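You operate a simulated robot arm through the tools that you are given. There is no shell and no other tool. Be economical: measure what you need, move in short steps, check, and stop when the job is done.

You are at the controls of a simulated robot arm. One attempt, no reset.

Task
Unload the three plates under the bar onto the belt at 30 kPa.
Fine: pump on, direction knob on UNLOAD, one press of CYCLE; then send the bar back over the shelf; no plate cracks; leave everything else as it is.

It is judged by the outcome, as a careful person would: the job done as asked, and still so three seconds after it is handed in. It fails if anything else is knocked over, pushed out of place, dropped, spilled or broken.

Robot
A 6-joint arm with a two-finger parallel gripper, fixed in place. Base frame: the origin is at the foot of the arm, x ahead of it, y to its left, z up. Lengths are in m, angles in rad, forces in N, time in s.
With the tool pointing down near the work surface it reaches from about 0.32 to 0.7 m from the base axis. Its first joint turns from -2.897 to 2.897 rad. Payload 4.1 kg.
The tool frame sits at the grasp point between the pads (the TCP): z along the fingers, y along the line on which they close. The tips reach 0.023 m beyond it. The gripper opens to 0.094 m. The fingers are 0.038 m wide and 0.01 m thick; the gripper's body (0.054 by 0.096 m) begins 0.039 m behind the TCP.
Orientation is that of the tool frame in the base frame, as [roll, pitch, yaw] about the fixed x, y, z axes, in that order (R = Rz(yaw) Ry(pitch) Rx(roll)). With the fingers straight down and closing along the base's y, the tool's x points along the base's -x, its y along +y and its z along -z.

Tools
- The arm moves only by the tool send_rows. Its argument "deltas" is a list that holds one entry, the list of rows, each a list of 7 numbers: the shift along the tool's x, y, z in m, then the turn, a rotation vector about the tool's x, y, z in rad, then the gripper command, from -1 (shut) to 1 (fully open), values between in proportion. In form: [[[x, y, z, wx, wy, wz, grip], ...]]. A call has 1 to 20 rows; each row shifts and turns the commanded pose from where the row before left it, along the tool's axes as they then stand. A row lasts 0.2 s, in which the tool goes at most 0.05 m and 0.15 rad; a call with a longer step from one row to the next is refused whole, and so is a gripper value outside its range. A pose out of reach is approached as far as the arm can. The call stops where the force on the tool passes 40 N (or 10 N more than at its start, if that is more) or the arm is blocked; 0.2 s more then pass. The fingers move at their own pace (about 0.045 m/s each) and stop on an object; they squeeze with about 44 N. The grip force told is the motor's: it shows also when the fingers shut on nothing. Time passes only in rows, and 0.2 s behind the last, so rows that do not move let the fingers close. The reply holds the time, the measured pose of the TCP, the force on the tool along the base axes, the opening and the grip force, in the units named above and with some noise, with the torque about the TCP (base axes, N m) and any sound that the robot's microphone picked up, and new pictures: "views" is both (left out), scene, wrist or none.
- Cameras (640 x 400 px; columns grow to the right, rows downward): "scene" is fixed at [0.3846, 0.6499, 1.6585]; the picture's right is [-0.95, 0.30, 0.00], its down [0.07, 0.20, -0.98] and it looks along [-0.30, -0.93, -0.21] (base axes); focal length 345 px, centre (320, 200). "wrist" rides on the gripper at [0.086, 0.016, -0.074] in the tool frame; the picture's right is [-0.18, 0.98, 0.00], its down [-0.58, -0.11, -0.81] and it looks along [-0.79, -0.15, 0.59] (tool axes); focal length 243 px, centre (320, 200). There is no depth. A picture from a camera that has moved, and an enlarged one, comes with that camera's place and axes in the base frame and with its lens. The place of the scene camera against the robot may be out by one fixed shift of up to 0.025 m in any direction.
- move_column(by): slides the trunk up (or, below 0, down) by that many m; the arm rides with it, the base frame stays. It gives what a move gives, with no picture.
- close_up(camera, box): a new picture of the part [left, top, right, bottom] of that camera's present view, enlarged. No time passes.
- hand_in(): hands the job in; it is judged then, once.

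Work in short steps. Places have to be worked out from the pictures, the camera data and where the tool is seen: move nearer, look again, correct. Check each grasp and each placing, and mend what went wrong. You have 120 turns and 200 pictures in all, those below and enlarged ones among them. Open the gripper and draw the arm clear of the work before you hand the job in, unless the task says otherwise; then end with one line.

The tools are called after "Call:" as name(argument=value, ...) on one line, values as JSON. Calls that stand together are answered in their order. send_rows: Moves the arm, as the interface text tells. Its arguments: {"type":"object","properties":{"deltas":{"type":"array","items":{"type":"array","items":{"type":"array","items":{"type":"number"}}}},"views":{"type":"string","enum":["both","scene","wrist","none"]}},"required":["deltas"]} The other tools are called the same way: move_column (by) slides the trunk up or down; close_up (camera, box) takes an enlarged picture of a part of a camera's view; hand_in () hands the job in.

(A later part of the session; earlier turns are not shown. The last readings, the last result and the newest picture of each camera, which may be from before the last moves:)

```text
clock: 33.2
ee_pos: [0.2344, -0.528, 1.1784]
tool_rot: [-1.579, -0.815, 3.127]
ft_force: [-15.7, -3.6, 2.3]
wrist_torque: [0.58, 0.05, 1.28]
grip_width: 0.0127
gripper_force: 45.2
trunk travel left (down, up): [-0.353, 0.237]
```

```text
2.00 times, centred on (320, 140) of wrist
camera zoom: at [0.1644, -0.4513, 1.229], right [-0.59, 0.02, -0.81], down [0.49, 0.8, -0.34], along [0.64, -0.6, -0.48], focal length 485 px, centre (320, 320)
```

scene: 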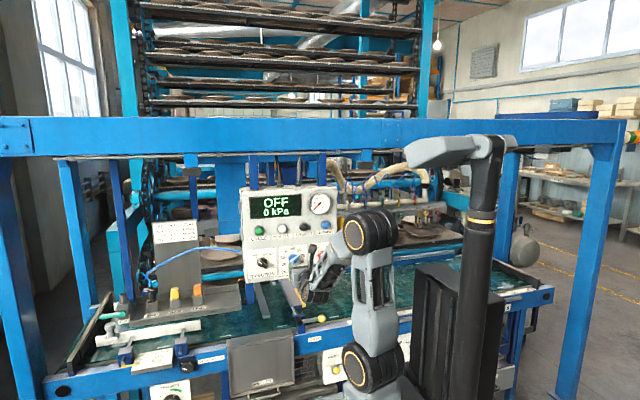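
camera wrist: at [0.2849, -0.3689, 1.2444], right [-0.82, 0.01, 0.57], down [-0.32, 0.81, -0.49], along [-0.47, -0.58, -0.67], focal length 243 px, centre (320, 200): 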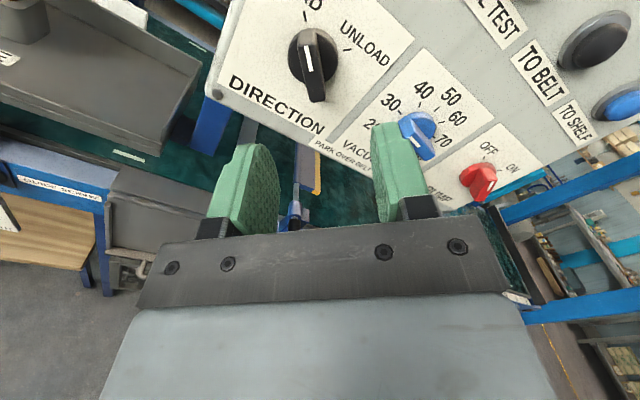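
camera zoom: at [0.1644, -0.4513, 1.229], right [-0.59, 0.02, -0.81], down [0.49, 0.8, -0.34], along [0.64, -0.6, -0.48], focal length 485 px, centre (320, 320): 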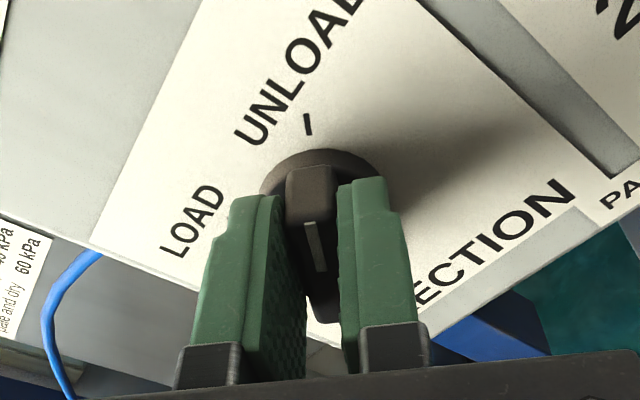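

UNLOAD tick aligns with the bar. I release and back off to check.

Call:
send_rows(deltas=[[[0, 0, 0, 0, 0, 0, 0.1], [0, 0, 0, 0, 0, 0, 0.1], [0, 0, -0.03, 0, 0, 0, 0.1], [0, 0, -0.04, 0, 0, 0, 0.1]]], views="none")

Call:
close_up(camera="wrist", box=[160, 0, 480, 200])

```text
clock: 34.2
ee_pos: [0.2375, -0.4557, 1.1769]
tool_rot: [-1.576, -0.816, 3.126]
ft_force: [0.1, -0.3, 0.1]
wrist_torque: [-0.01, -0.01, 0.03]
grip_width: 0.0519
gripper_force: 0.0
trunk travel left (down, up): [-0.353, 0.237]
```

```text
2.00 times, centred on (320, 100) of wrist
camera zoom: at [0.1681, -0.379, 1.2298], right [-0.59, 0.01, -0.81], down [0.49, 0.8, -0.35], along [0.64, -0.6, -0.48], focal length 485 px, centre (320, 400)
```

zoom: 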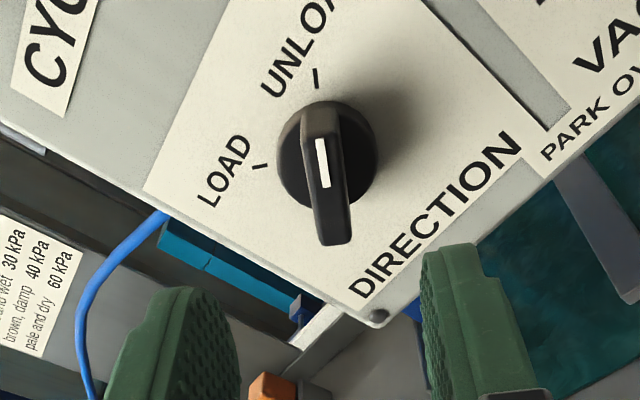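

DIRECTION is on UNLOAD. I now move across to PUMP (x≈0.006) and roll to −45°.

Call:
send_rows(deltas=[[[0.0265, 0.0281, -0.003, 0, 0, 0, 0.1], [0.0265, 0.0281, -0.003, 0, 0, 0, 0.1], [0.0265, 0.0281, -0.003, 0, 0, 0, 0.1], [0.0265, 0.0281, -0.003, 0, 0, 0, 0.1], [0.0265, 0.0281, -0.003, 0, 0, 0, 0.1], [0.0265, 0.0281, -0.003, 0, 0, 0, 0.1], [0, 0, 0, 0, 0, -0.14, 0.1], [0, 0, 0, 0, 0, -0.14, 0.1], [0, 0, 0, 0, 0, -0.14, 0.1], [0, 0, 0, 0, 0, -0.14, 0.1], [0, 0, 0, 0, 0, -0.14, 0.1], [0, 0, 0, 0, 0, -0.14, 0.1], [0, 0, 0, 0, 0, -0.14, 0.1], [0, 0, 0, 0, 0, -0.14, 0.1], [0, 0, 0, 0, 0, -0.14, 0.1], [0, 0, 0, 0, 0, -0.14, 0.1], [0, 0, 0, 0, 0, -0.14, 0.1]]])

```text
clock: 37.8
ee_pos: [0.0641, -0.4314, 1.1896]
tool_rot: [1.575, -0.782, -0.029]
ft_force: [-0.4, -0.3, 0.4]
wrist_torque: [-0.06, -0.01, -0.03]
grip_width: 0.0519
gripper_force: 0.1
out of reach, approached as far as the arm can: row 5, 6, 7, 10
trunk travel left (down, up): [-0.353, 0.237]
camera wrist: at [0.1168, -0.3583, 1.2619], right [-0.82, 0.02, 0.57], down [-0.32, 0.82, -0.48], along [-0.47, -0.58, -0.67], focal length 243 px, centre (320, 200)
```

scene: 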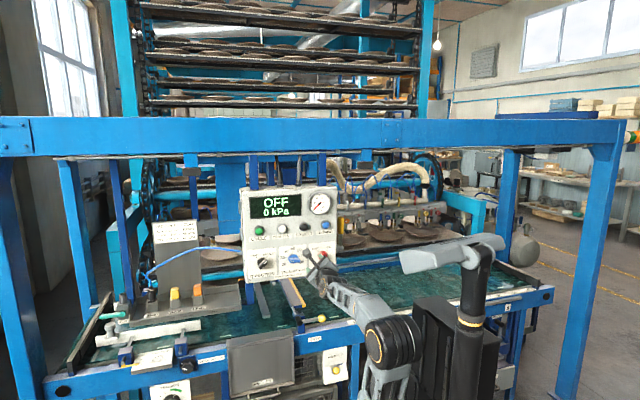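
wrist: 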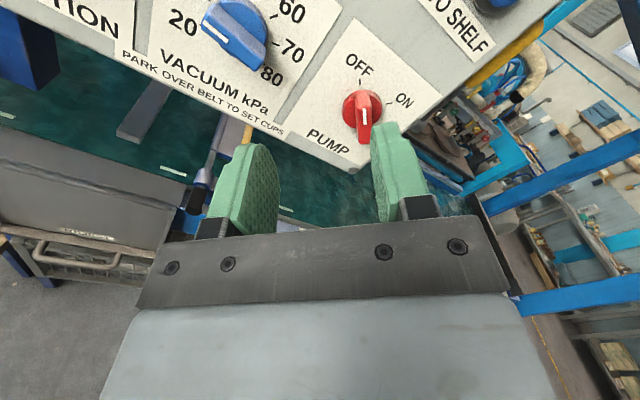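

The arm is again limited near x≈0.06. I raise the tool 0.15 m, lower the trunk 0.15 m, and retry.

Call:
send_rows(deltas=[[[0.0265, 0.0265, 0, 0, 0, 0, 0.1], [0.0265, 0.0265, 0, 0, 0, 0, 0.1], [0.0265, 0.0265, 0, 0, 0, 0, 0.1], [0.0265, 0.0265, 0, 0, 0, 0, 0.1]]], views="none")

Call:
move_column(by=-0.15)

Call:
send_rows(deltas=[[[-0.01, 0.01, 0, 0, 0, 0, 0.1], [-0.01, 0.01, 0, 0, 0, 0, 0.1], [-0.01, 0.01, 0, 0, 0, 0, 0.1], [-0.01, 0.01, 0, 0, 0, 0, 0.1]]])

```text
clock: 38.8
ee_pos: [0.0819, -0.4352, 1.3012]
tool_rot: [1.564, -0.786, -0.022]
ft_force: [0.8, -0.2, 0.6]
wrist_torque: [0.0, 0.0, -0.01]
grip_width: 0.0519
gripper_force: 0.0
out of reach, approached as far as the arm can: row 2, 3, 4
trunk travel left (down, up): [-0.353, 0.237]
```

```text
clock: 40.6
ee_pos: [0.0824, -0.435, 1.1508]
tool_rot: [1.566, -0.786, -0.022]
ft_force: [-0.1, -0.3, 0.6]
wrist_torque: [-0.01, 0.02, 0.01]
grip_width: 0.0517
gripper_force: 0.0
trunk travel left (down, up): [-0.203, 0.387]
```

```text
clock: 41.6
ee_pos: [0.0501, -0.44, 1.1252]
tool_rot: [1.555, -0.786, -0.021]
ft_force: [0.7, 0.6, 0.3]
wrist_torque: [0.03, -0.03, 0.02]
grip_width: 0.0517
gripper_force: 0.0
out of reach, approached as far as the arm can: row 1, 2, 3, 4
trunk travel left (down, up): [-0.203, 0.387]
camera wrist: at [0.1036, -0.3651, 1.1976], right [-0.82, 0.03, 0.56], down [-0.31, 0.81, -0.5], along [-0.47, -0.58, -0.66], focal length 243 px, centre (320, 200)
```

scene: 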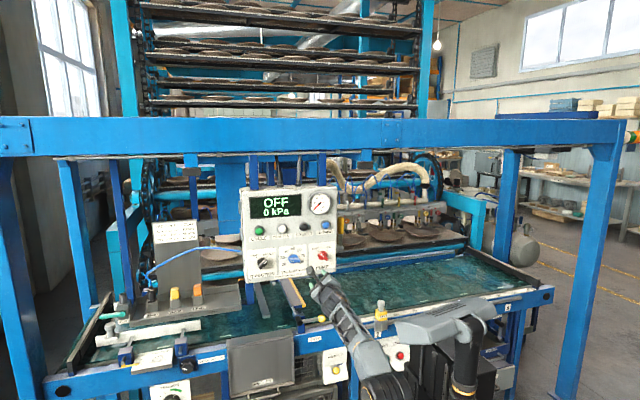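
wrist: 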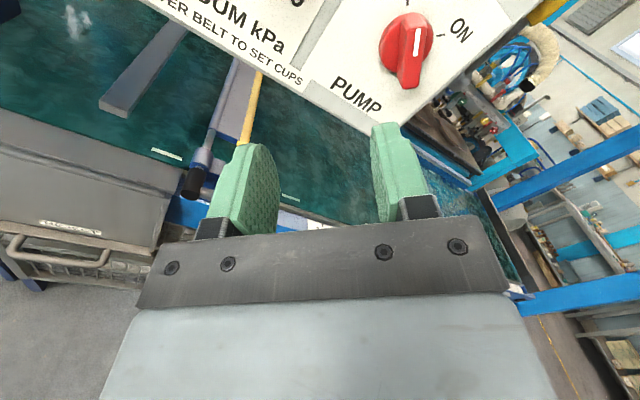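

Still limited. I test the frontier: go up to z≈1.18 and forward to y≈-0.485, then toward −x.

Call:
send_rows(deltas=[[[0, 0, 0.022, 0, 0, 0, 0.1], [0, 0, 0.022, 0, 0, 0, 0.1], [0.018, 0.018, 0, 0, 0, 0, 0.1], [0.018, 0.018, 0, 0, 0, 0, 0.1]]], views="none")

Call:
send_rows(deltas=[[[-0.014, 0.014, 0, 0, 0, 0, 0.1], [-0.014, 0.014, 0, 0, 0, 0, 0.1]]], views="none")

```text
clock: 42.6
ee_pos: [0.0708, -0.4848, 1.1524]
tool_rot: [1.552, -0.786, -0.02]
ft_force: [-0.2, -0.5, -0.4]
wrist_torque: [0.05, 0.01, -0.01]
grip_width: 0.0517
gripper_force: 0.0
out of reach, approached as far as the arm can: row 3, 4
trunk travel left (down, up): [-0.203, 0.387]
```

```text
clock: 43.2
ee_pos: [0.0493, -0.4852, 1.1316]
tool_rot: [1.556, -0.786, -0.02]
ft_force: [0.1, -0.1, 0.6]
wrist_torque: [0.01, 0.0, 0.01]
grip_width: 0.0516
gripper_force: 0.0
out of reach, approached as far as the arm can: row 1, 2
trunk travel left (down, up): [-0.203, 0.387]
```

The frontier looks like a wrist singularity (forearm in line with the tool). I go lower with the trunk so the forearm rises steeply: first back/raise, then trunk −0.17.

Call:
send_rows(deltas=[[[0.0283, 0.0142, -0.009, 0, 0, 0, 0.1], [0.0283, 0.0142, -0.009, 0, 0, 0, 0.1], [0.0283, 0.0142, -0.009, 0, 0, 0, 0.1], [0.0283, 0.0142, -0.009, 0, 0, 0, 0.1], [0.0283, 0.0142, -0.009, 0, 0, 0, 0.1]]], views="none")

Call:
move_column(by=-0.12)

Call:
send_rows(deltas=[[[-0.015, 0.015, 0, 0, 0, 0, 0.1], [-0.015, 0.015, 0, 0, 0, 0, 0.1], [-0.015, 0.015, 0, 0, 0, 0, 0.1]]])

```text
clock: 44.4
ee_pos: [0.1514, -0.4386, 1.2208]
tool_rot: [1.554, -0.788, -0.021]
ft_force: [-0.7, 0.3, 0.7]
wrist_torque: [0.01, 0.01, 0.01]
grip_width: 0.0516
gripper_force: 0.0
out of reach, approached as far as the arm can: row 1, 2, 3, 4, 5
trunk travel left (down, up): [-0.203, 0.387]
```

```text
clock: 45.9
ee_pos: [0.1502, -0.4397, 1.0995]
tool_rot: [1.555, -0.79, -0.022]
ft_force: [-1.2, 0.5, -0.7]
wrist_torque: [-0.04, 0.02, 0.02]
grip_width: 0.0517
gripper_force: 0.2
trunk travel left (down, up): [-0.083, 0.507]
```

```text
clock: 46.7
ee_pos: [0.1102, -0.4352, 1.0713]
tool_rot: [1.547, -0.79, -0.021]
ft_force: [0.3, 0.6, 0.0]
wrist_torque: [0.0, -0.01, -0.01]
grip_width: 0.0518
gripper_force: 0.0
out of reach, approached as far as the arm can: row 1, 2, 3
trunk travel left (down, up): [-0.083, 0.507]
camera wrist: at [0.1639, -0.3611, 1.1422], right [-0.83, 0.04, 0.56], down [-0.3, 0.81, -0.5], along [-0.47, -0.59, -0.66], focal length 243 px, centre (320, 200)
```

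scene: 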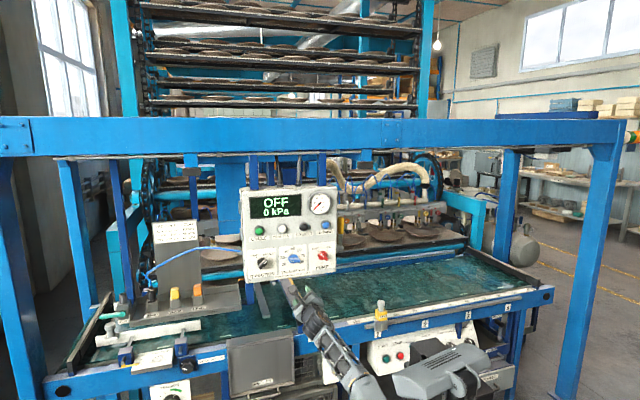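
wrist: 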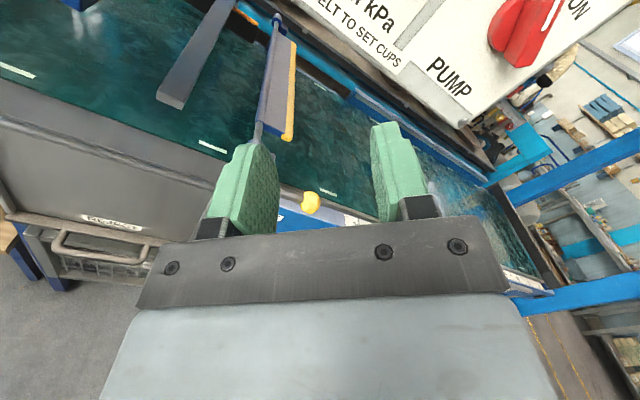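

Lower is worse, so the best trunk height is about −0.2. I raise the trunk back and instead yaw the tool so it points (−x,−y), keeping the wrist on the +x side.

Call:
move_column(by=0.25)

Call:
send_rows(deltas=[[[0, 0, 0, -0.0825, -0.0825, 0, 0.1], [0, 0, 0, -0.0825, -0.0825, 0, 0.1], [0, 0, 0, -0.0825, -0.0825, 0, 0.1]]], views="none")

```text
clock: 49.2
ee_pos: [0.1114, -0.4358, 1.3206]
tool_rot: [1.549, -0.789, -0.021]
ft_force: [0.7, 0.3, 0.1]
wrist_torque: [-0.03, 0.01, 0.0]
grip_width: 0.0515
gripper_force: 0.1
trunk travel left (down, up): [-0.333, 0.257]
```

```text
clock: 50.0
ee_pos: [0.1119, -0.4364, 1.3208]
tool_rot: [1.551, -0.797, -0.373]
ft_force: [0.4, 1.0, 0.0]
wrist_torque: [0.01, 0.02, 0.04]
grip_width: 0.0518
gripper_force: 0.2
trunk travel left (down, up): [-0.333, 0.257]
```

Yaw works. I move 0.08 m in −x to test reach.

Call:
send_rows(deltas=[[[-0.0177, 0.0177, 0.0093, 0, 0, 0, 0.1], [-0.0177, 0.0177, 0.0093, 0, 0, 0, 0.1], [-0.0177, 0.0177, 0.0093, 0, 0, 0, 0.1]]], views="none")

Call:
send_rows(deltas=[[[-0.025, -0.025, 0, 0, 0, 0, 0.1], [-0.025, -0.025, 0, 0, 0, 0, 0.1], [-0.025, -0.025, 0, 0, 0, 0, 0.1], [-0.025, -0.025, 0, 0, 0, 0, 0.1]]])

```text
clock: 50.9
ee_pos: [0.0304, -0.4334, 1.32]
tool_rot: [1.549, -0.794, -0.372]
ft_force: [-0.9, -0.8, 0.0]
wrist_torque: [0.0, 0.03, -0.01]
grip_width: 0.0517
gripper_force: 0.1
trunk travel left (down, up): [-0.333, 0.257]
```

```text
clock: 51.9
ee_pos: [0.0326, -0.4343, 1.1778]
tool_rot: [1.549, -0.795, -0.372]
ft_force: [0.3, -0.1, 0.0]
wrist_torque: [0.0, 0.0, 0.02]
grip_width: 0.0518
gripper_force: 0.1
trunk travel left (down, up): [-0.333, 0.257]
camera wrist: at [0.1063, -0.3831, 1.2497], right [-0.77, 0.32, 0.56], down [0.0, 0.86, -0.5], along [-0.64, -0.39, -0.66], focal length 243 px, centre (320, 200)
```

scene: 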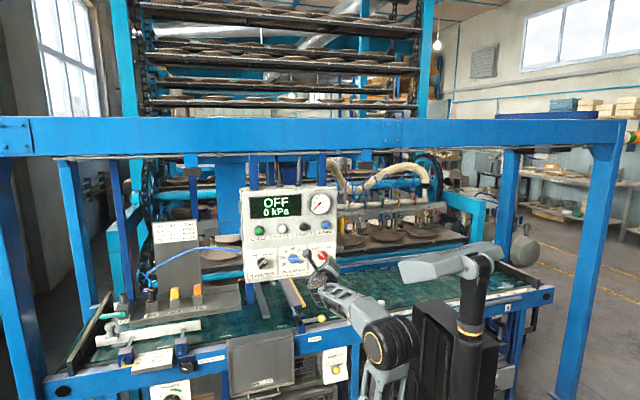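
wrist: 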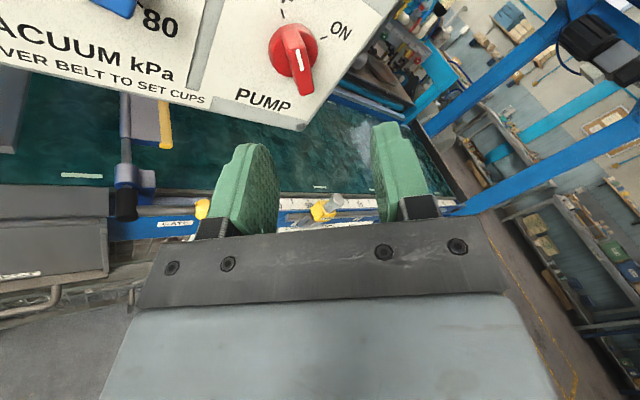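

That confirms it: with yaw, x≈0.03 is reachable. The pump knob is near (0.012, z 1.179). I advance to y≈-0.484 and reduce the yaw skew a little (0.15 rad) to see whether it holds.

Call:
send_rows(deltas=[[[0, 0, 0.018, 0, 0, 0, 0.1], [0, 0, 0.018, 0, 0, 0, 0.1], [0, 0, 0.018, 0, 0, 0, 0.1]]], views="none")

Call:
send_rows(deltas=[[[0, 0, 0, 0.053, 0.053, 0, 0.1], [0, 0, 0, 0.053, 0.053, 0, 0.1]]], views="wrist")

```text
clock: 52.6
ee_pos: [0.0104, -0.4844, 1.1791]
tool_rot: [1.551, -0.793, -0.375]
ft_force: [-0.6, 0.4, 0.2]
wrist_torque: [-0.02, 0.04, -0.02]
grip_width: 0.0517
gripper_force: 0.1
trunk travel left (down, up): [-0.333, 0.257]
```

```text
clock: 53.2
ee_pos: [0.0112, -0.4842, 1.1795]
tool_rot: [1.549, -0.795, -0.22]
ft_force: [0.3, 0.3, -0.7]
wrist_torque: [0.0, -0.01, -0.02]
grip_width: 0.0517
gripper_force: 0.1
trunk travel left (down, up): [-0.333, 0.257]
camera wrist: at [0.0774, -0.4226, 1.2513], right [-0.8, 0.2, 0.56], down [-0.13, 0.85, -0.5], along [-0.58, -0.48, -0.66], focal length 243 px, centre (320, 200)
```

wrist: 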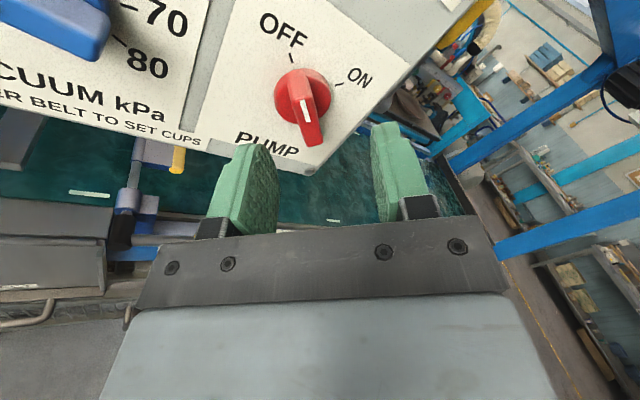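

Holds. I reduce yaw by another 0.12.

Call:
send_rows(deltas=[[[0, 0, 0, 0.0425, 0.0425, 0, 0.1], [0, 0, 0, 0.0425, 0.0425, 0, 0.1]]], views="none")

Call:
close_up(camera="wrist", box=[160, 20, 480, 220])

```text
clock: 53.9
ee_pos: [0.0206, -0.4862, 1.1827]
tool_rot: [1.552, -0.792, -0.107]
ft_force: [-0.4, -0.3, -0.4]
wrist_torque: [0.0, -0.03, 0.0]
grip_width: 0.0518
gripper_force: 0.1
out of reach, approached as far as the arm can: row 2
trunk travel left (down, up): [-0.333, 0.257]
```

```text
2.00 times, centred on (320, 120) of wrist
camera zoom: at [0.0789, -0.4162, 1.2537], right [-0.82, 0.11, 0.56], down [-0.23, 0.83, -0.5], along [-0.52, -0.54, -0.66], focal length 485 px, centre (320, 360)
```

zoom: 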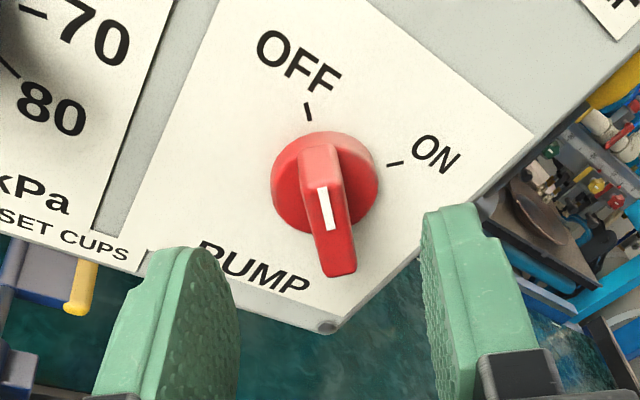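

Limit found; I return to yaw ≈ −0.19 and advance to about 2 cm before the grasp depth.

Call:
send_rows(deltas=[[[0, 0, 0, -0.059, -0.059, 0, 0.1], [-0.0014, -0.0038, 0.012, 0, 0, 0, 0.1], [0, 0, 0.01, 0, 0, 0, 0.1]]], views="none")

Call:
close_up(camera="wrist", box=[160, 40, 480, 240])

```text
clock: 54.6
ee_pos: [0.0175, -0.509, 1.1793]
tool_rot: [1.549, -0.792, -0.184]
ft_force: [-0.2, -0.4, 0.6]
wrist_torque: [0.02, 0.01, -0.01]
grip_width: 0.0516
gripper_force: 0.0
trunk travel left (down, up): [-0.333, 0.257]
```

```text
2.00 times, centred on (320, 140) of wrist
camera zoom: at [0.0814, -0.4436, 1.25], right [-0.81, 0.17, 0.56], down [-0.17, 0.85, -0.5], along [-0.56, -0.5, -0.66], focal length 485 px, centre (320, 320)
```

zoom: 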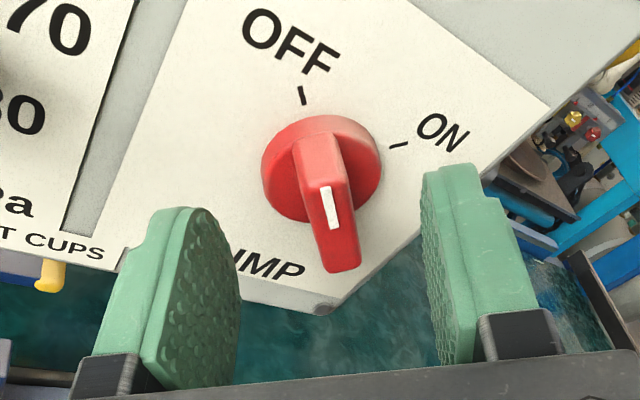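

Well centred; small corrections (−4 mm x, +2 mm y, −0.05 roll), advance 0.0195 and close.

Call:
send_rows(deltas=[[[-0.004, 0.002, 0.01, 0, 0, -0.05, 0.1], [0, 0, 0.0095, 0, 0, 0, 0.1], [0, 0, 0, 0, 0, 0, -1], [0, 0, 0, 0, 0, 0, -1], [0, 0, 0, 0, 0, 0, -1], [0, 0, 0, 0, 0, 0, -1]]], views="none")

Call:
close_up(camera="wrist", box=[160, 40, 480, 240])

```text
clock: 56.0
ee_pos: [0.0089, -0.5254, 1.1759]
tool_rot: [1.551, -0.744, -0.187]
ft_force: [0.9, -0.6, -2.5]
wrist_torque: [-0.11, -1.31, 0.74]
grip_width: 0.0152
gripper_force: 45.2
trunk travel left (down, up): [-0.333, 0.257]
```

```text
2.00 times, centred on (320, 140) of wrist
camera zoom: at [0.0769, -0.4625, 1.2461], right [-0.78, 0.17, 0.6], down [-0.19, 0.85, -0.49], along [-0.59, -0.49, -0.64], focal length 485 px, centre (320, 320)
```

zoom: 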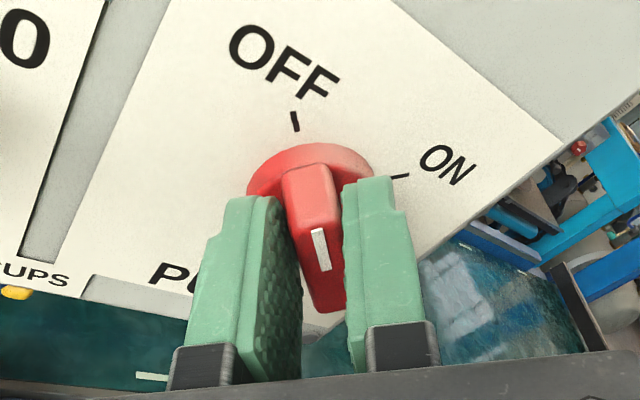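

Gripped. I turn clockwise in small groups, watching force.

Call:
send_rows(deltas=[[[0, 0, 0, 0, 0, 0.12, -1], [0, 0, 0, 0, 0, 0.12, -1], [0, 0, 0, 0, 0, 0.12, -1], [0, 0, 0, 0, 0, 0.12, -1], [0, 0, 0, 0, 0, 0.12, -1], [0, 0, 0, 0, 0, 0.12, -1]]], views="none")

Call:
close_up(camera="wrist", box=[160, 40, 480, 240])

```text
clock: 57.5
ee_pos: [0.0064, -0.5271, 1.1787]
tool_rot: [1.399, -1.467, -0.032]
ft_force: [-19.3, -6.0, 10.5]
wrist_torque: [1.2, 0.18, 0.11]
grip_width: 0.0158
gripper_force: 45.6
trunk travel left (down, up): [-0.333, 0.257]
```

```text
2.00 times, centred on (320, 140) of wrist
camera zoom: at [0.0146, -0.4499, 1.2647], right [-0.98, 0.2, -0.08], down [0.21, 0.77, -0.6], along [-0.06, -0.61, -0.79], focal length 485 px, centre (320, 320)
```

zoom: 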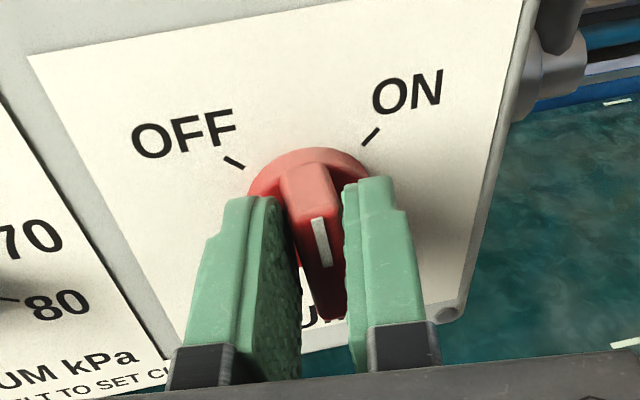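

Turning well, halfway. I relieve 2 mm and continue.

Call:
send_rows(deltas=[[[0.0015, 0.002, 0, 0, 0, 0.12, -1], [0, 0, 0, 0, 0, 0.12, -1], [0, 0.0, 0, 0, 0, 0.12, -1], [0, 0, 0, 0, 0, 0.12, -1], [0, 0, 0, 0, 0, 0.12, -1]]], views="none")

Call:
close_up(camera="wrist", box=[160, 40, 480, 240])

```text
clock: 58.8
ee_pos: [0.0024, -0.524, 1.1776]
tool_rot: [-1.543, -1.071, 2.914]
ft_force: [-25.2, 9.5, -5.3]
wrist_torque: [-0.56, 0.12, -0.31]
grip_width: 0.0151
gripper_force: 45.3
trunk travel left (down, up): [-0.333, 0.257]
stopped in row 5: the force on the tool passed its limit (the readings are from after the stop); the commanded pose is now the measured one
```

```text
2.00 times, centred on (320, 140) of wrist
camera zoom: at [-0.0362, -0.4385, 1.2447], right [-0.76, 0.15, -0.63], down [0.53, 0.71, -0.47], along [0.38, -0.69, -0.62], focal length 485 px, centre (320, 320)
```

zoom: 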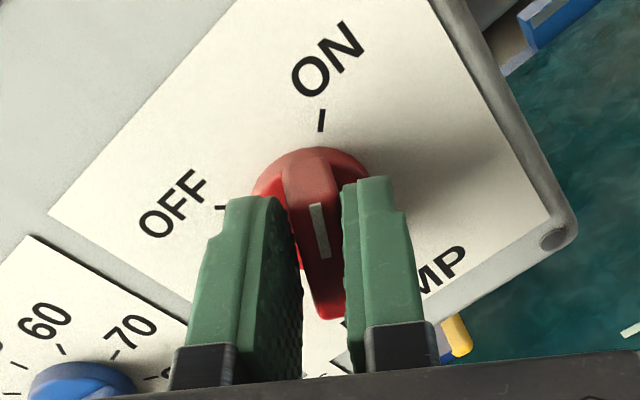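

ON tick is nearly aligned. I relieve 4 mm toward −x and turn 0.16 more.

Call:
send_rows(deltas=[[[0.0019, 0.0035, 0, 0, 0, 0, -1], [0, 0, 0, 0, 0, 0.08, -1], [0, 0, 0, 0, 0, 0.08, -1], [0, 0, 0, 0, 0, 0, -1]]], views="scene")

Call:
close_up(camera="wrist", box=[160, 40, 480, 240])

Call:
close_up(camera="scene", box=[230, 160, 390, 270])

```text
clock: 59.8
ee_pos: [0.0019, -0.5245, 1.1766]
tool_rot: [-1.556, -0.912, 2.928]
ft_force: [-17.0, 12.8, -8.6]
wrist_torque: [0.22, 0.04, 0.38]
grip_width: 0.0146
gripper_force: 45.2
trunk travel left (down, up): [-0.333, 0.257]
```

scene: 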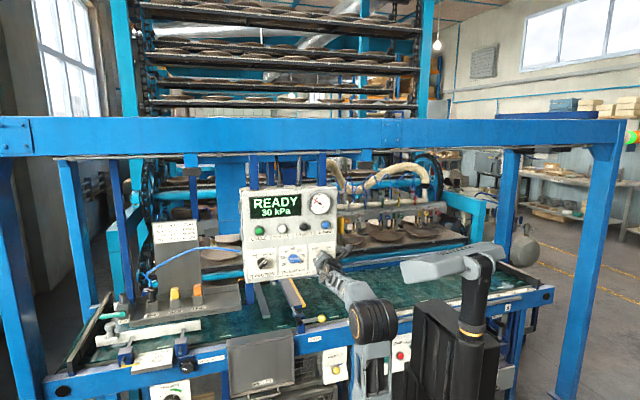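

```text
2.00 times, centred on (320, 140) of wrist
camera zoom: at [-0.0474, -0.4365, 1.2346], right [-0.65, 0.12, -0.75], down [0.59, 0.7, -0.4], along [0.47, -0.7, -0.53], focal length 485 px, centre (320, 320)
```

zoom: 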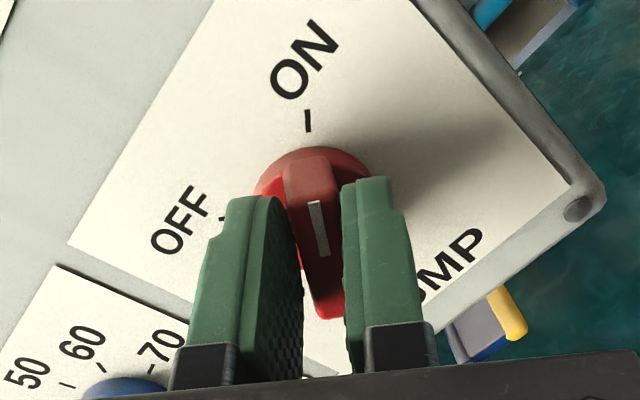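

```text
3.64 times, centred on (310, 215) of scene
camera zoom: at [0.3846, 0.6499, 1.6585], right [-0.95, 0.3, 0.0], down [0.07, 0.2, -0.98], along [-0.3, -0.93, -0.21], focal length 1254 px, centre (356, 146)
```

zoom: 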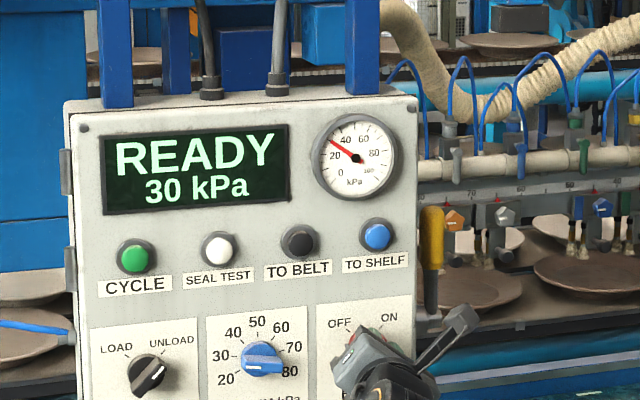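

Display: READY, 30 kPa. I release and back off, and inspect the bar and cups before pressing CYCLE.

Call:
send_rows(deltas=[[[0, 0, 0, 0, 0, 0, 0.1], [0, 0, 0, 0, 0, 0, 0.1], [0, 0, -0.03, 0, 0, 0, 0.1], [0, 0, -0.04, 0, 0, 0, 0.1]]], views="none")

Call:
close_up(camera="wrist", box=[160, 0, 480, 200])

Call:
close_up(camera="scene", box=[330, 180, 450, 260])

Call:
close_up(camera="scene", box=[230, 230, 550, 340])

```text
clock: 60.8
ee_pos: [0.0191, -0.4567, 1.176]
tool_rot: [-1.55, -0.916, 2.929]
ft_force: [-0.3, -0.4, -0.3]
wrist_torque: [0.02, 0.02, -0.01]
grip_width: 0.0516
gripper_force: 0.2
trunk travel left (down, up): [-0.333, 0.257]
```

```text
2.00 times, centred on (320, 100) of wrist
camera zoom: at [-0.0306, -0.3688, 1.2345], right [-0.66, 0.12, -0.74], down [0.59, 0.7, -0.4], along [0.47, -0.7, -0.53], focal length 485 px, centre (320, 400)
```

zoom: 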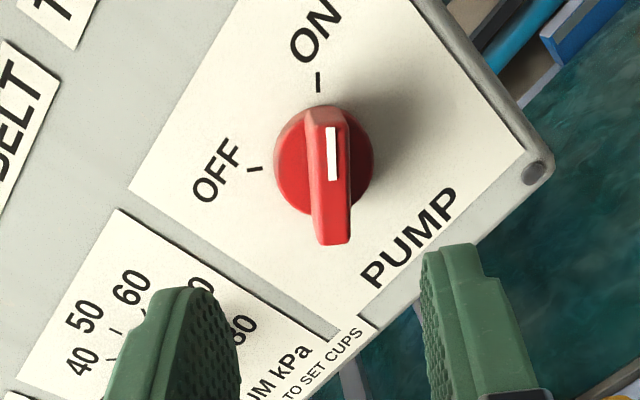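

```text
5.00 times, centred on (390, 220) of scene
camera zoom: at [0.3846, 0.6499, 1.6585], right [-0.95, 0.3, 0.0], down [0.07, 0.2, -0.98], along [-0.3, -0.93, -0.21], focal length 1724 px, centre (-30, 100)
```

zoom: 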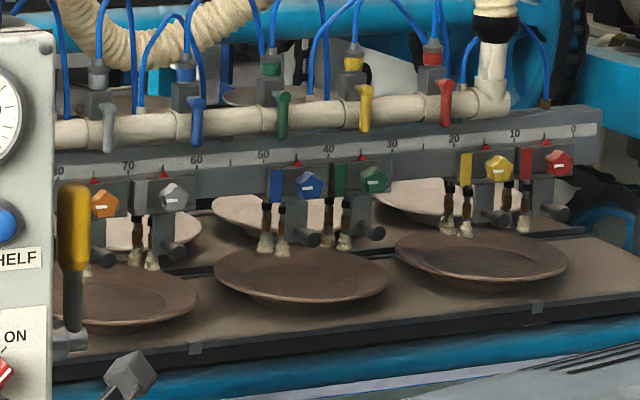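

```text
2.00 times, centred on (390, 285) of scene
camera zoom: at [0.3846, 0.6499, 1.6585], right [-0.95, 0.3, 0.0], down [0.07, 0.2, -0.98], along [-0.3, -0.93, -0.21], focal length 690 px, centre (180, 30)
```

zoom: 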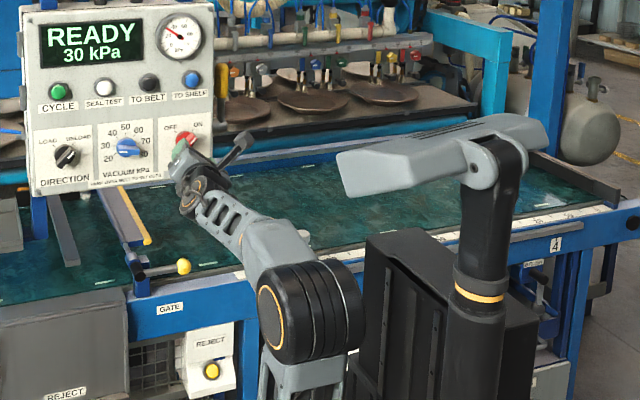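

PUMP is ON, plates are centred under the cup pairs, all looks in order. I move to in front of CYCLE (x≈0.24, z≈1.30) with fingers shut, levelling roll and yaw.

Call:
send_rows(deltas=[[[-0.0033, -0.0387, -0.0067, 0, 0, 0, -1], [-0.0033, -0.0387, -0.0067, 0, 0, 0, -1], [-0.0033, -0.0387, -0.0067, 0, 0, 0, -1], [-0.0033, -0.0387, -0.0067, 0, 0, 0, -1], [-0.0033, -0.0387, -0.0067, 0, 0, 0, -1], [-0.0033, -0.0387, -0.0067, 0, 0, 0, -1], [0, 0, 0, 0, 0, -0.131, -1], [0, 0, 0, 0, 0, -0.131, -1], [0, 0, 0, 0, 0, -0.131, -1], [0, 0, 0, 0, 0, -0.131, -1], [0, 0, 0, 0, 0, -0.131, -1], [0, 0, 0, 0.1, 0, 0, -1], [0, 0, 0, 0.1, 0, 0, -1]]], views="wrist")

```text
clock: 63.6
ee_pos: [0.2185, -0.4534, 1.3009]
tool_rot: [0.298, -1.559, 1.274]
ft_force: [-0.4, -0.8, -0.3]
wrist_torque: [0.05, 0.0, -0.01]
grip_width: 0.0
gripper_force: 42.5
trunk travel left (down, up): [-0.333, 0.257]
camera wrist: at [0.2027, -0.3779, 1.3877], right [-0.98, 0.0, -0.18], down [0.11, 0.8, -0.59], along [0.15, -0.6, -0.79], focal length 243 px, centre (320, 200)
```

wrist: 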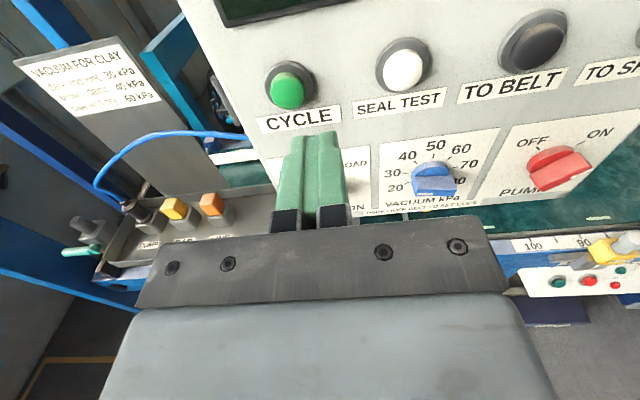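

CYCLE computes to (0.2415, z 1.3045). I align and approach to about 1 cm short.

Call:
send_rows(deltas=[[[0.0035, -0.023, 0.02, 0, 0, 0, -1], [0, 0, 0.02, 0, 0, 0, -1], [0, 0, 0.015, 0, 0, 0, -1]]], views="wrist")

```text
clock: 64.4
ee_pos: [0.2416, -0.5097, 1.3045]
tool_rot: [0.226, -1.561, 1.343]
ft_force: [-0.6, 0.0, -0.3]
wrist_torque: [0.03, -0.02, -0.03]
grip_width: 0.0
gripper_force: 42.8
trunk travel left (down, up): [-0.333, 0.257]
camera wrist: at [0.2256, -0.4335, 1.3919], right [-0.98, 0.0, -0.18], down [0.11, 0.8, -0.59], along [0.15, -0.6, -0.79], focal length 243 px, centre (320, 200)
```

wrist: 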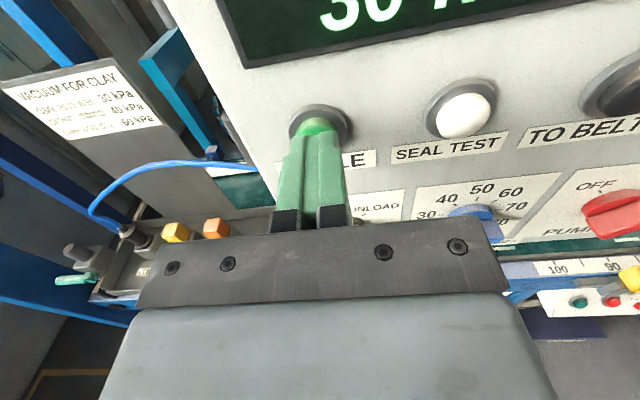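

On target. I press slowly, 4 mm per row.

Call:
send_rows(deltas=[[[0, 0, 0.004, 0, 0, 0, -1], [0, 0, 0.004, 0, 0, 0, -1], [0, 0, 0.003, 0, 0, 0, -1]]], views="none")

Call:
close_up(camera="wrist", box=[160, 0, 480, 200])

```text
clock: 65.2
ee_pos: [0.2421, -0.5208, 1.3052]
tool_rot: [0.187, -1.561, 1.386]
ft_force: [-0.6, -0.3, 0.2]
wrist_torque: [0.01, 0.02, 0.01]
grip_width: 0.0001
gripper_force: 42.0
trunk travel left (down, up): [-0.333, 0.257]
```

```text
2.00 times, centred on (320, 100) of wrist
camera zoom: at [0.2261, -0.4444, 1.3916], right [-0.98, 0.0, -0.18], down [0.11, 0.8, -0.59], along [0.15, -0.6, -0.79], focal length 485 px, centre (320, 400)
```

zoom: 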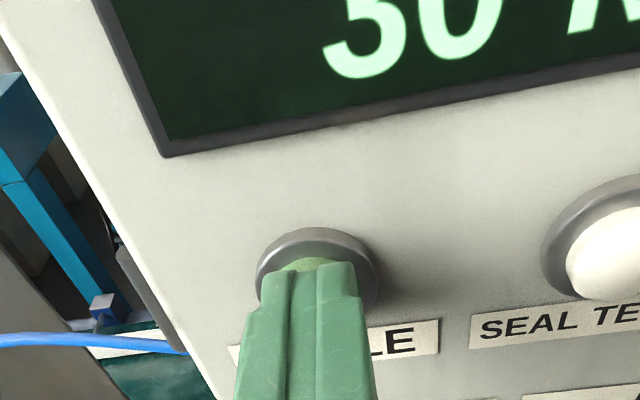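

No contact yet. Continue pressing.

Call:
send_rows(deltas=[[[0, 0, 0.003, 0, 0, 0, -1], [0, 0, 0.003, 0, 0, 0, -1], [0, 0, 0.003, 0, 0, 0, -1]]], views="none")

Call:
close_up(camera="scene", box=[230, 160, 390, 270])

```text
clock: 66.0
ee_pos: [0.2407, -0.5285, 1.3059]
tool_rot: [0.244, -1.559, 1.327]
ft_force: [-0.2, 0.7, 0.7]
wrist_torque: [0.0, 0.01, 0.02]
grip_width: 0.0002
gripper_force: 42.5
trunk travel left (down, up): [-0.333, 0.257]
```

```text
3.64 times, centred on (310, 215) of scene
camera zoom: at [0.3846, 0.6499, 1.6585], right [-0.95, 0.3, 0.0], down [0.07, 0.2, -0.98], along [-0.3, -0.93, -0.21], focal length 1254 px, centre (356, 146)
```

zoom: 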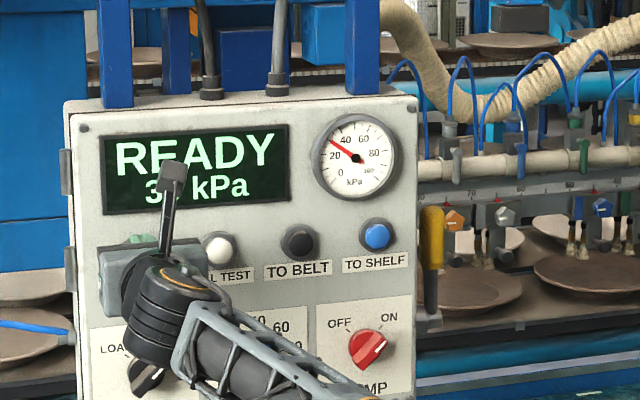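

Still free; continue at 2–3 mm per row.

Call:
send_rows(deltas=[[[0, 0, 0.0025, 0, 0, 0, -1], [0, 0, 0.0025, 0, 0, 0, -1]]], views="none")

Call:
close_up(camera="wrist", box=[160, 0, 480, 200])

```text
clock: 66.6
ee_pos: [0.2414, -0.5335, 1.3058]
tool_rot: [0.164, -1.56, 1.408]
ft_force: [-0.5, 6.2, -3.2]
wrist_torque: [0.16, 0.02, 0.02]
grip_width: 0.0
gripper_force: 41.9
trunk travel left (down, up): [-0.333, 0.257]
heard: click
```

```text
2.00 times, centred on (320, 100) of wrist
camera zoom: at [0.2259, -0.4575, 1.3919], right [-0.98, 0.0, -0.18], down [0.11, 0.8, -0.59], along [0.15, -0.6, -0.79], focal length 485 px, centre (320, 400)
```

zoom: 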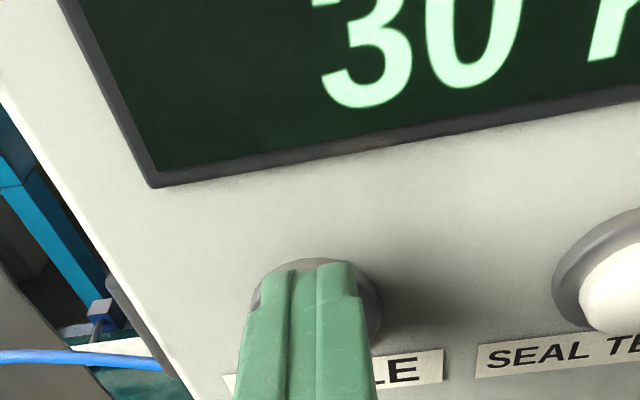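

Click heard. I retreat from the button and watch.

Call:
send_rows(deltas=[[[0, 0, -0.02, 0, 0, 0, -1], [0, 0, -0.03, 0, 0, 0, -1], [0, 0, -0.03, 0, 0, 0, -1]]], views="scene")

```text
clock: 67.4
ee_pos: [0.2414, -0.4532, 1.3049]
tool_rot: [0.199, -1.56, 1.373]
ft_force: [0.0, -0.2, -0.9]
wrist_torque: [-0.03, -0.04, -0.03]
grip_width: 0.0002
gripper_force: 42.7
trunk travel left (down, up): [-0.333, 0.257]
```

scene: 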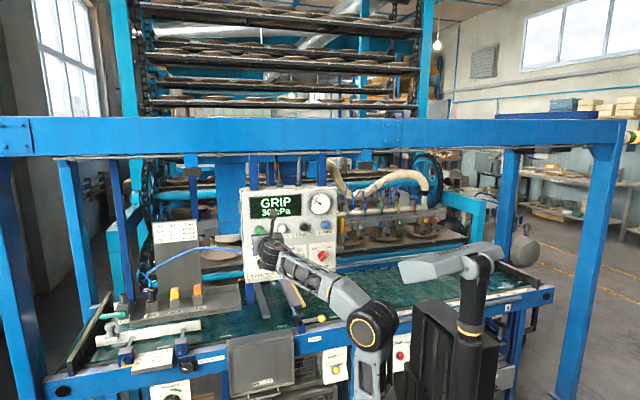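

Display says GRIP – cycle running. I wait with the arm held still.

Call:
send_rows(deltas=[[[0, 0, 0, 0, 0, 0, -1], [0, 0, 0, 0, 0, 0, -1], [0, 0, 0, 0, 0, 0, -1], [0, 0, 0, 0, 0, 0, -1], [0, 0, 0, 0, 0, 0, -1], [0, 0, 0, 0, 0, 0, -1], [0, 0, 0, 0, 0, 0, -1], [0, 0, 0, 0, 0, 0, -1], [0, 0, 0, 0, 0, 0, -1], [0, 0, 0, 0, 0, 0, -1]]], views="scene")

Call:
send_rows(deltas=[[[0, 0, 0, 0, 0, 0, -1], [0, 0, 0, 0, 0, 0, -1], [0, 0, 0, 0, 0, 0, -1], [0, 0, 0, 0, 0, 0, -1], [0, 0, 0, 0, 0, 0, -1], [0, 0, 0, 0, 0, 0, -1], [0, 0, 0, 0, 0, 0, -1], [0, 0, 0, 0, 0, 0, -1], [0, 0, 0, 0, 0, 0, -1], [0, 0, 0, 0, 0, 0, -1]]], views="scene")

```text
clock: 69.6
ee_pos: [0.2419, -0.4546, 1.3052]
tool_rot: [0.215, -1.561, 1.354]
ft_force: [0.4, -0.4, -0.3]
wrist_torque: [0.03, 0.0, 0.01]
grip_width: 0.0
gripper_force: 42.3
trunk travel left (down, up): [-0.333, 0.257]
```

scene: 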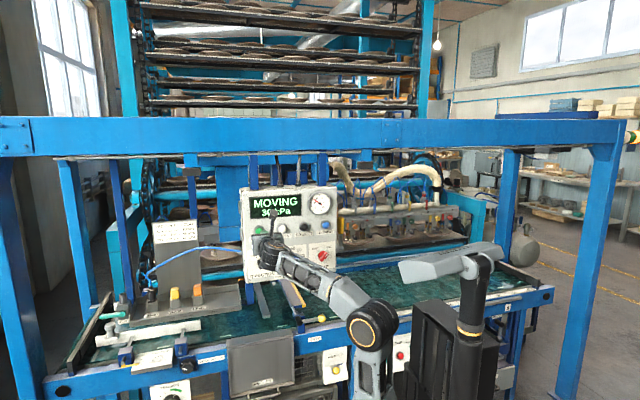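

```text
clock: 71.8
ee_pos: [0.2419, -0.4534, 1.3062]
tool_rot: [0.218, -1.561, 1.353]
ft_force: [-1.1, 0.3, 0.3]
wrist_torque: [-0.03, 0.0, 0.0]
grip_width: 0.0
gripper_force: 42.6
trunk travel left (down, up): [-0.333, 0.257]
```

scene: 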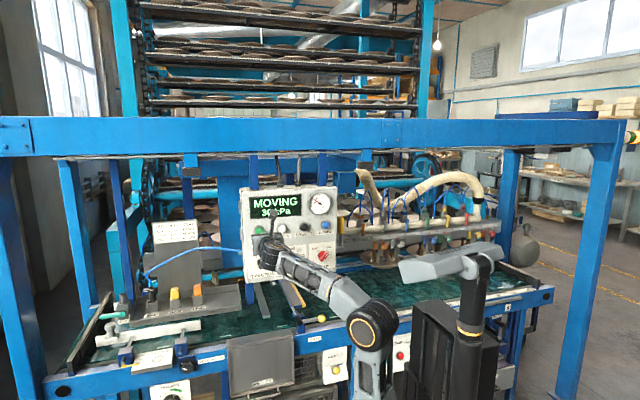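

The bar is carrying the plates out. Keep waiting.

Call:
send_rows(deltas=[[[0, 0, 0, 0, 0, 0, -1], [0, 0, 0, 0, 0, 0, -1], [0, 0, 0, 0, 0, 0, -1], [0, 0, 0, 0, 0, 0, -1], [0, 0, 0, 0, 0, 0, -1], [0, 0, 0, 0, 0, 0, -1], [0, 0, 0, 0, 0, 0, -1], [0, 0, 0, 0, 0, 0, -1], [0, 0, 0, 0, 0, 0, -1], [0, 0, 0, 0, 0, 0, -1]]], views="scene")

Call:
send_rows(deltas=[[[0, 0, 0, 0, 0, 0, -1], [0, 0, 0, 0, 0, 0, -1], [0, 0, 0, 0, 0, 0, -1], [0, 0, 0, 0, 0, 0, -1], [0, 0, 0, 0, 0, 0, -1], [0, 0, 0, 0, 0, 0, -1], [0, 0, 0, 0, 0, 0, -1], [0, 0, 0, 0, 0, 0, -1], [0, 0, 0, 0, 0, 0, -1], [0, 0, 0, 0, 0, 0, -1], [0, 0, 0, 0, 0, 0, -1], [0, 0, 0, 0, 0, 0, -1], [0, 0, 0, 0, 0, 0, -1], [0, 0, 0, 0, 0, 0, -1], [0, 0, 0, 0, 0, 0, -1]]], views="scene")

```text
clock: 74.0
ee_pos: [0.2423, -0.4547, 1.3053]
tool_rot: [0.218, -1.561, 1.355]
ft_force: [0.4, -0.5, 0.0]
wrist_torque: [0.0, -0.01, 0.0]
grip_width: 0.0001
gripper_force: 41.8
trunk travel left (down, up): [-0.333, 0.257]
```

scene: 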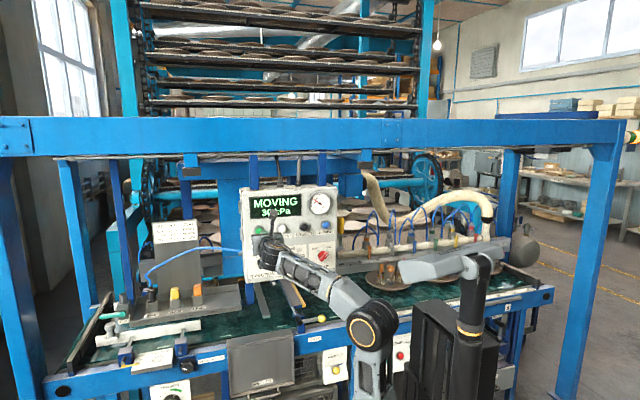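

```text
clock: 77.2
ee_pos: [0.242, -0.4534, 1.3056]
tool_rot: [0.215, -1.56, 1.355]
ft_force: [0.3, 0.6, -0.4]
wrist_torque: [0.02, -0.03, -0.02]
grip_width: 0.0
gripper_force: 42.6
trunk travel left (down, up): [-0.333, 0.257]
```

scene: 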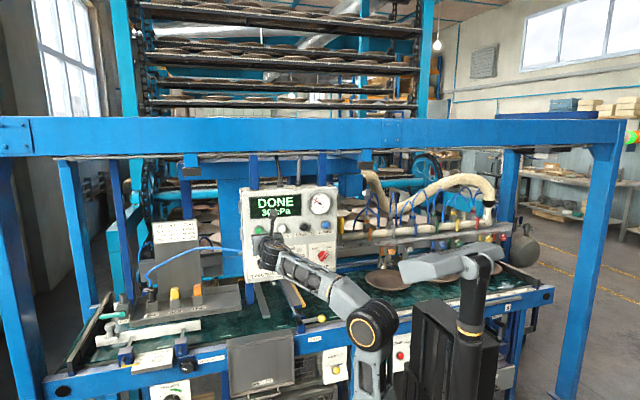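

Display shows DONE. I zoom on the plates on the belt and the bar position relative to TO SHELF.

Call:
close_up(camera="scene", box=[300, 170, 540, 320])

```text
2.67 times, centred on (420, 245) of scene
camera zoom: at [0.3846, 0.6499, 1.6585], right [-0.95, 0.3, 0.0], down [0.07, 0.2, -0.98], along [-0.3, -0.93, -0.21], focal length 920 px, centre (53, 80)
```

zoom: 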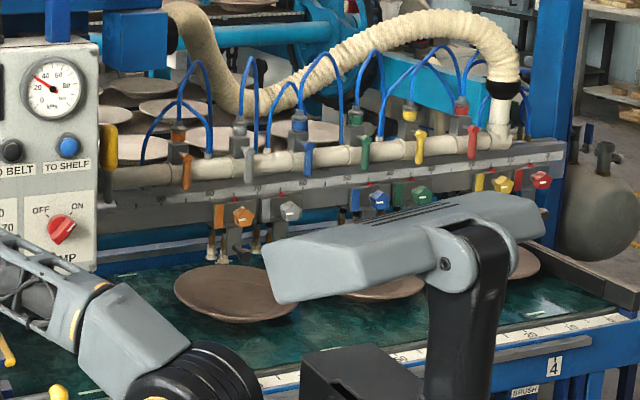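

The plates sit on the belt and the bar is over it, its end a few cm right of TO SHELF (x≈-0.05). To press TO SHELF I yaw the tool so the wrist stays on +x and roll −90° so the camera is on the +x side, away from the bar.

Call:
send_rows(deltas=[[[0, 0, 0, -0.117, 0, 0, -1], [0, 0, 0, -0.117, 0, 0, -1], [0, 0, 0, -0.117, 0, 0, -1], [0, 0, 0, 0, 0, -0.143, -1], [0, 0, 0, 0, 0, -0.143, -1], [0, 0, 0, 0, 0, -0.143, -1], [0, 0, 0, 0, 0, -0.143, -1], [0, 0, 0, 0, 0, -0.143, -1], [0, 0, 0, 0, 0, -0.143, -1], [0, 0, 0, 0, 0, -0.143, -1], [0, 0, 0, 0, 0, -0.143, -1], [0, 0, 0, 0, 0, -0.143, -1], [0, 0, 0, 0, 0, -0.143, -1], [0, 0, 0, 0, 0, -0.143, -1]]], views="wrist")

```text
clock: 80.2
ee_pos: [0.2326, -0.4491, 1.2256]
tool_rot: [1.546, -0.01, -0.348]
ft_force: [0.1, 0.8, -0.7]
wrist_torque: [-0.02, 0.0, 0.02]
grip_width: 0.0001
gripper_force: 42.7
out of reach, approached as far as the arm can: row 12, 13, 14
trunk travel left (down, up): [-0.333, 0.257]
camera wrist: at [0.3398, -0.4084, 1.2401], right [-0.17, 0.09, 0.98], down [-0.27, 0.95, -0.13], along [-0.95, -0.29, -0.14], focal length 243 px, centre (320, 200)
```

wrist: 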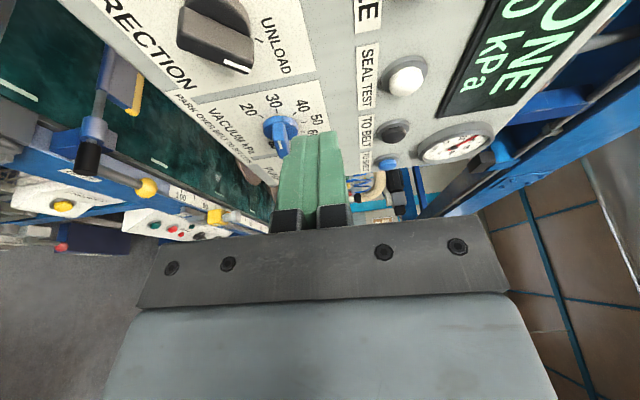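

The last roll rows hit a limit and the tool sank to z 1.226. I roll back 0.42 (to about −66°) and raise back up.

Call:
send_rows(deltas=[[[0, 0, 0, 0, 0, 0.14, -1], [0, 0, 0, 0, 0, 0.14, -1], [0, 0, 0, 0, 0, 0.14, -1]]], views="none")

Call:
send_rows(deltas=[[[0.0081, 0.0183, 0, 0, 0, 0, -1], [0.0081, 0.0183, 0, 0, 0, 0, -1], [0.0081, 0.0183, 0, 0, 0, 0, -1], [0.0081, 0.0183, 0, 0, 0, 0, -1]]], views="none")

```text
clock: 81.0
ee_pos: [0.233, -0.4501, 1.2257]
tool_rot: [1.558, -0.421, -0.345]
ft_force: [0.1, 0.2, 0.0]
wrist_torque: [0.01, 0.0, 0.03]
grip_width: 0.0
gripper_force: 42.6
trunk travel left (down, up): [-0.333, 0.257]
```

```text
clock: 82.0
ee_pos: [0.2329, -0.4491, 1.3041]
tool_rot: [1.56, -0.419, -0.345]
ft_force: [-0.2, -0.2, 0.0]
wrist_torque: [0.01, -0.01, 0.0]
grip_width: 0.0001
gripper_force: 42.2
trunk travel left (down, up): [-0.333, 0.257]
```

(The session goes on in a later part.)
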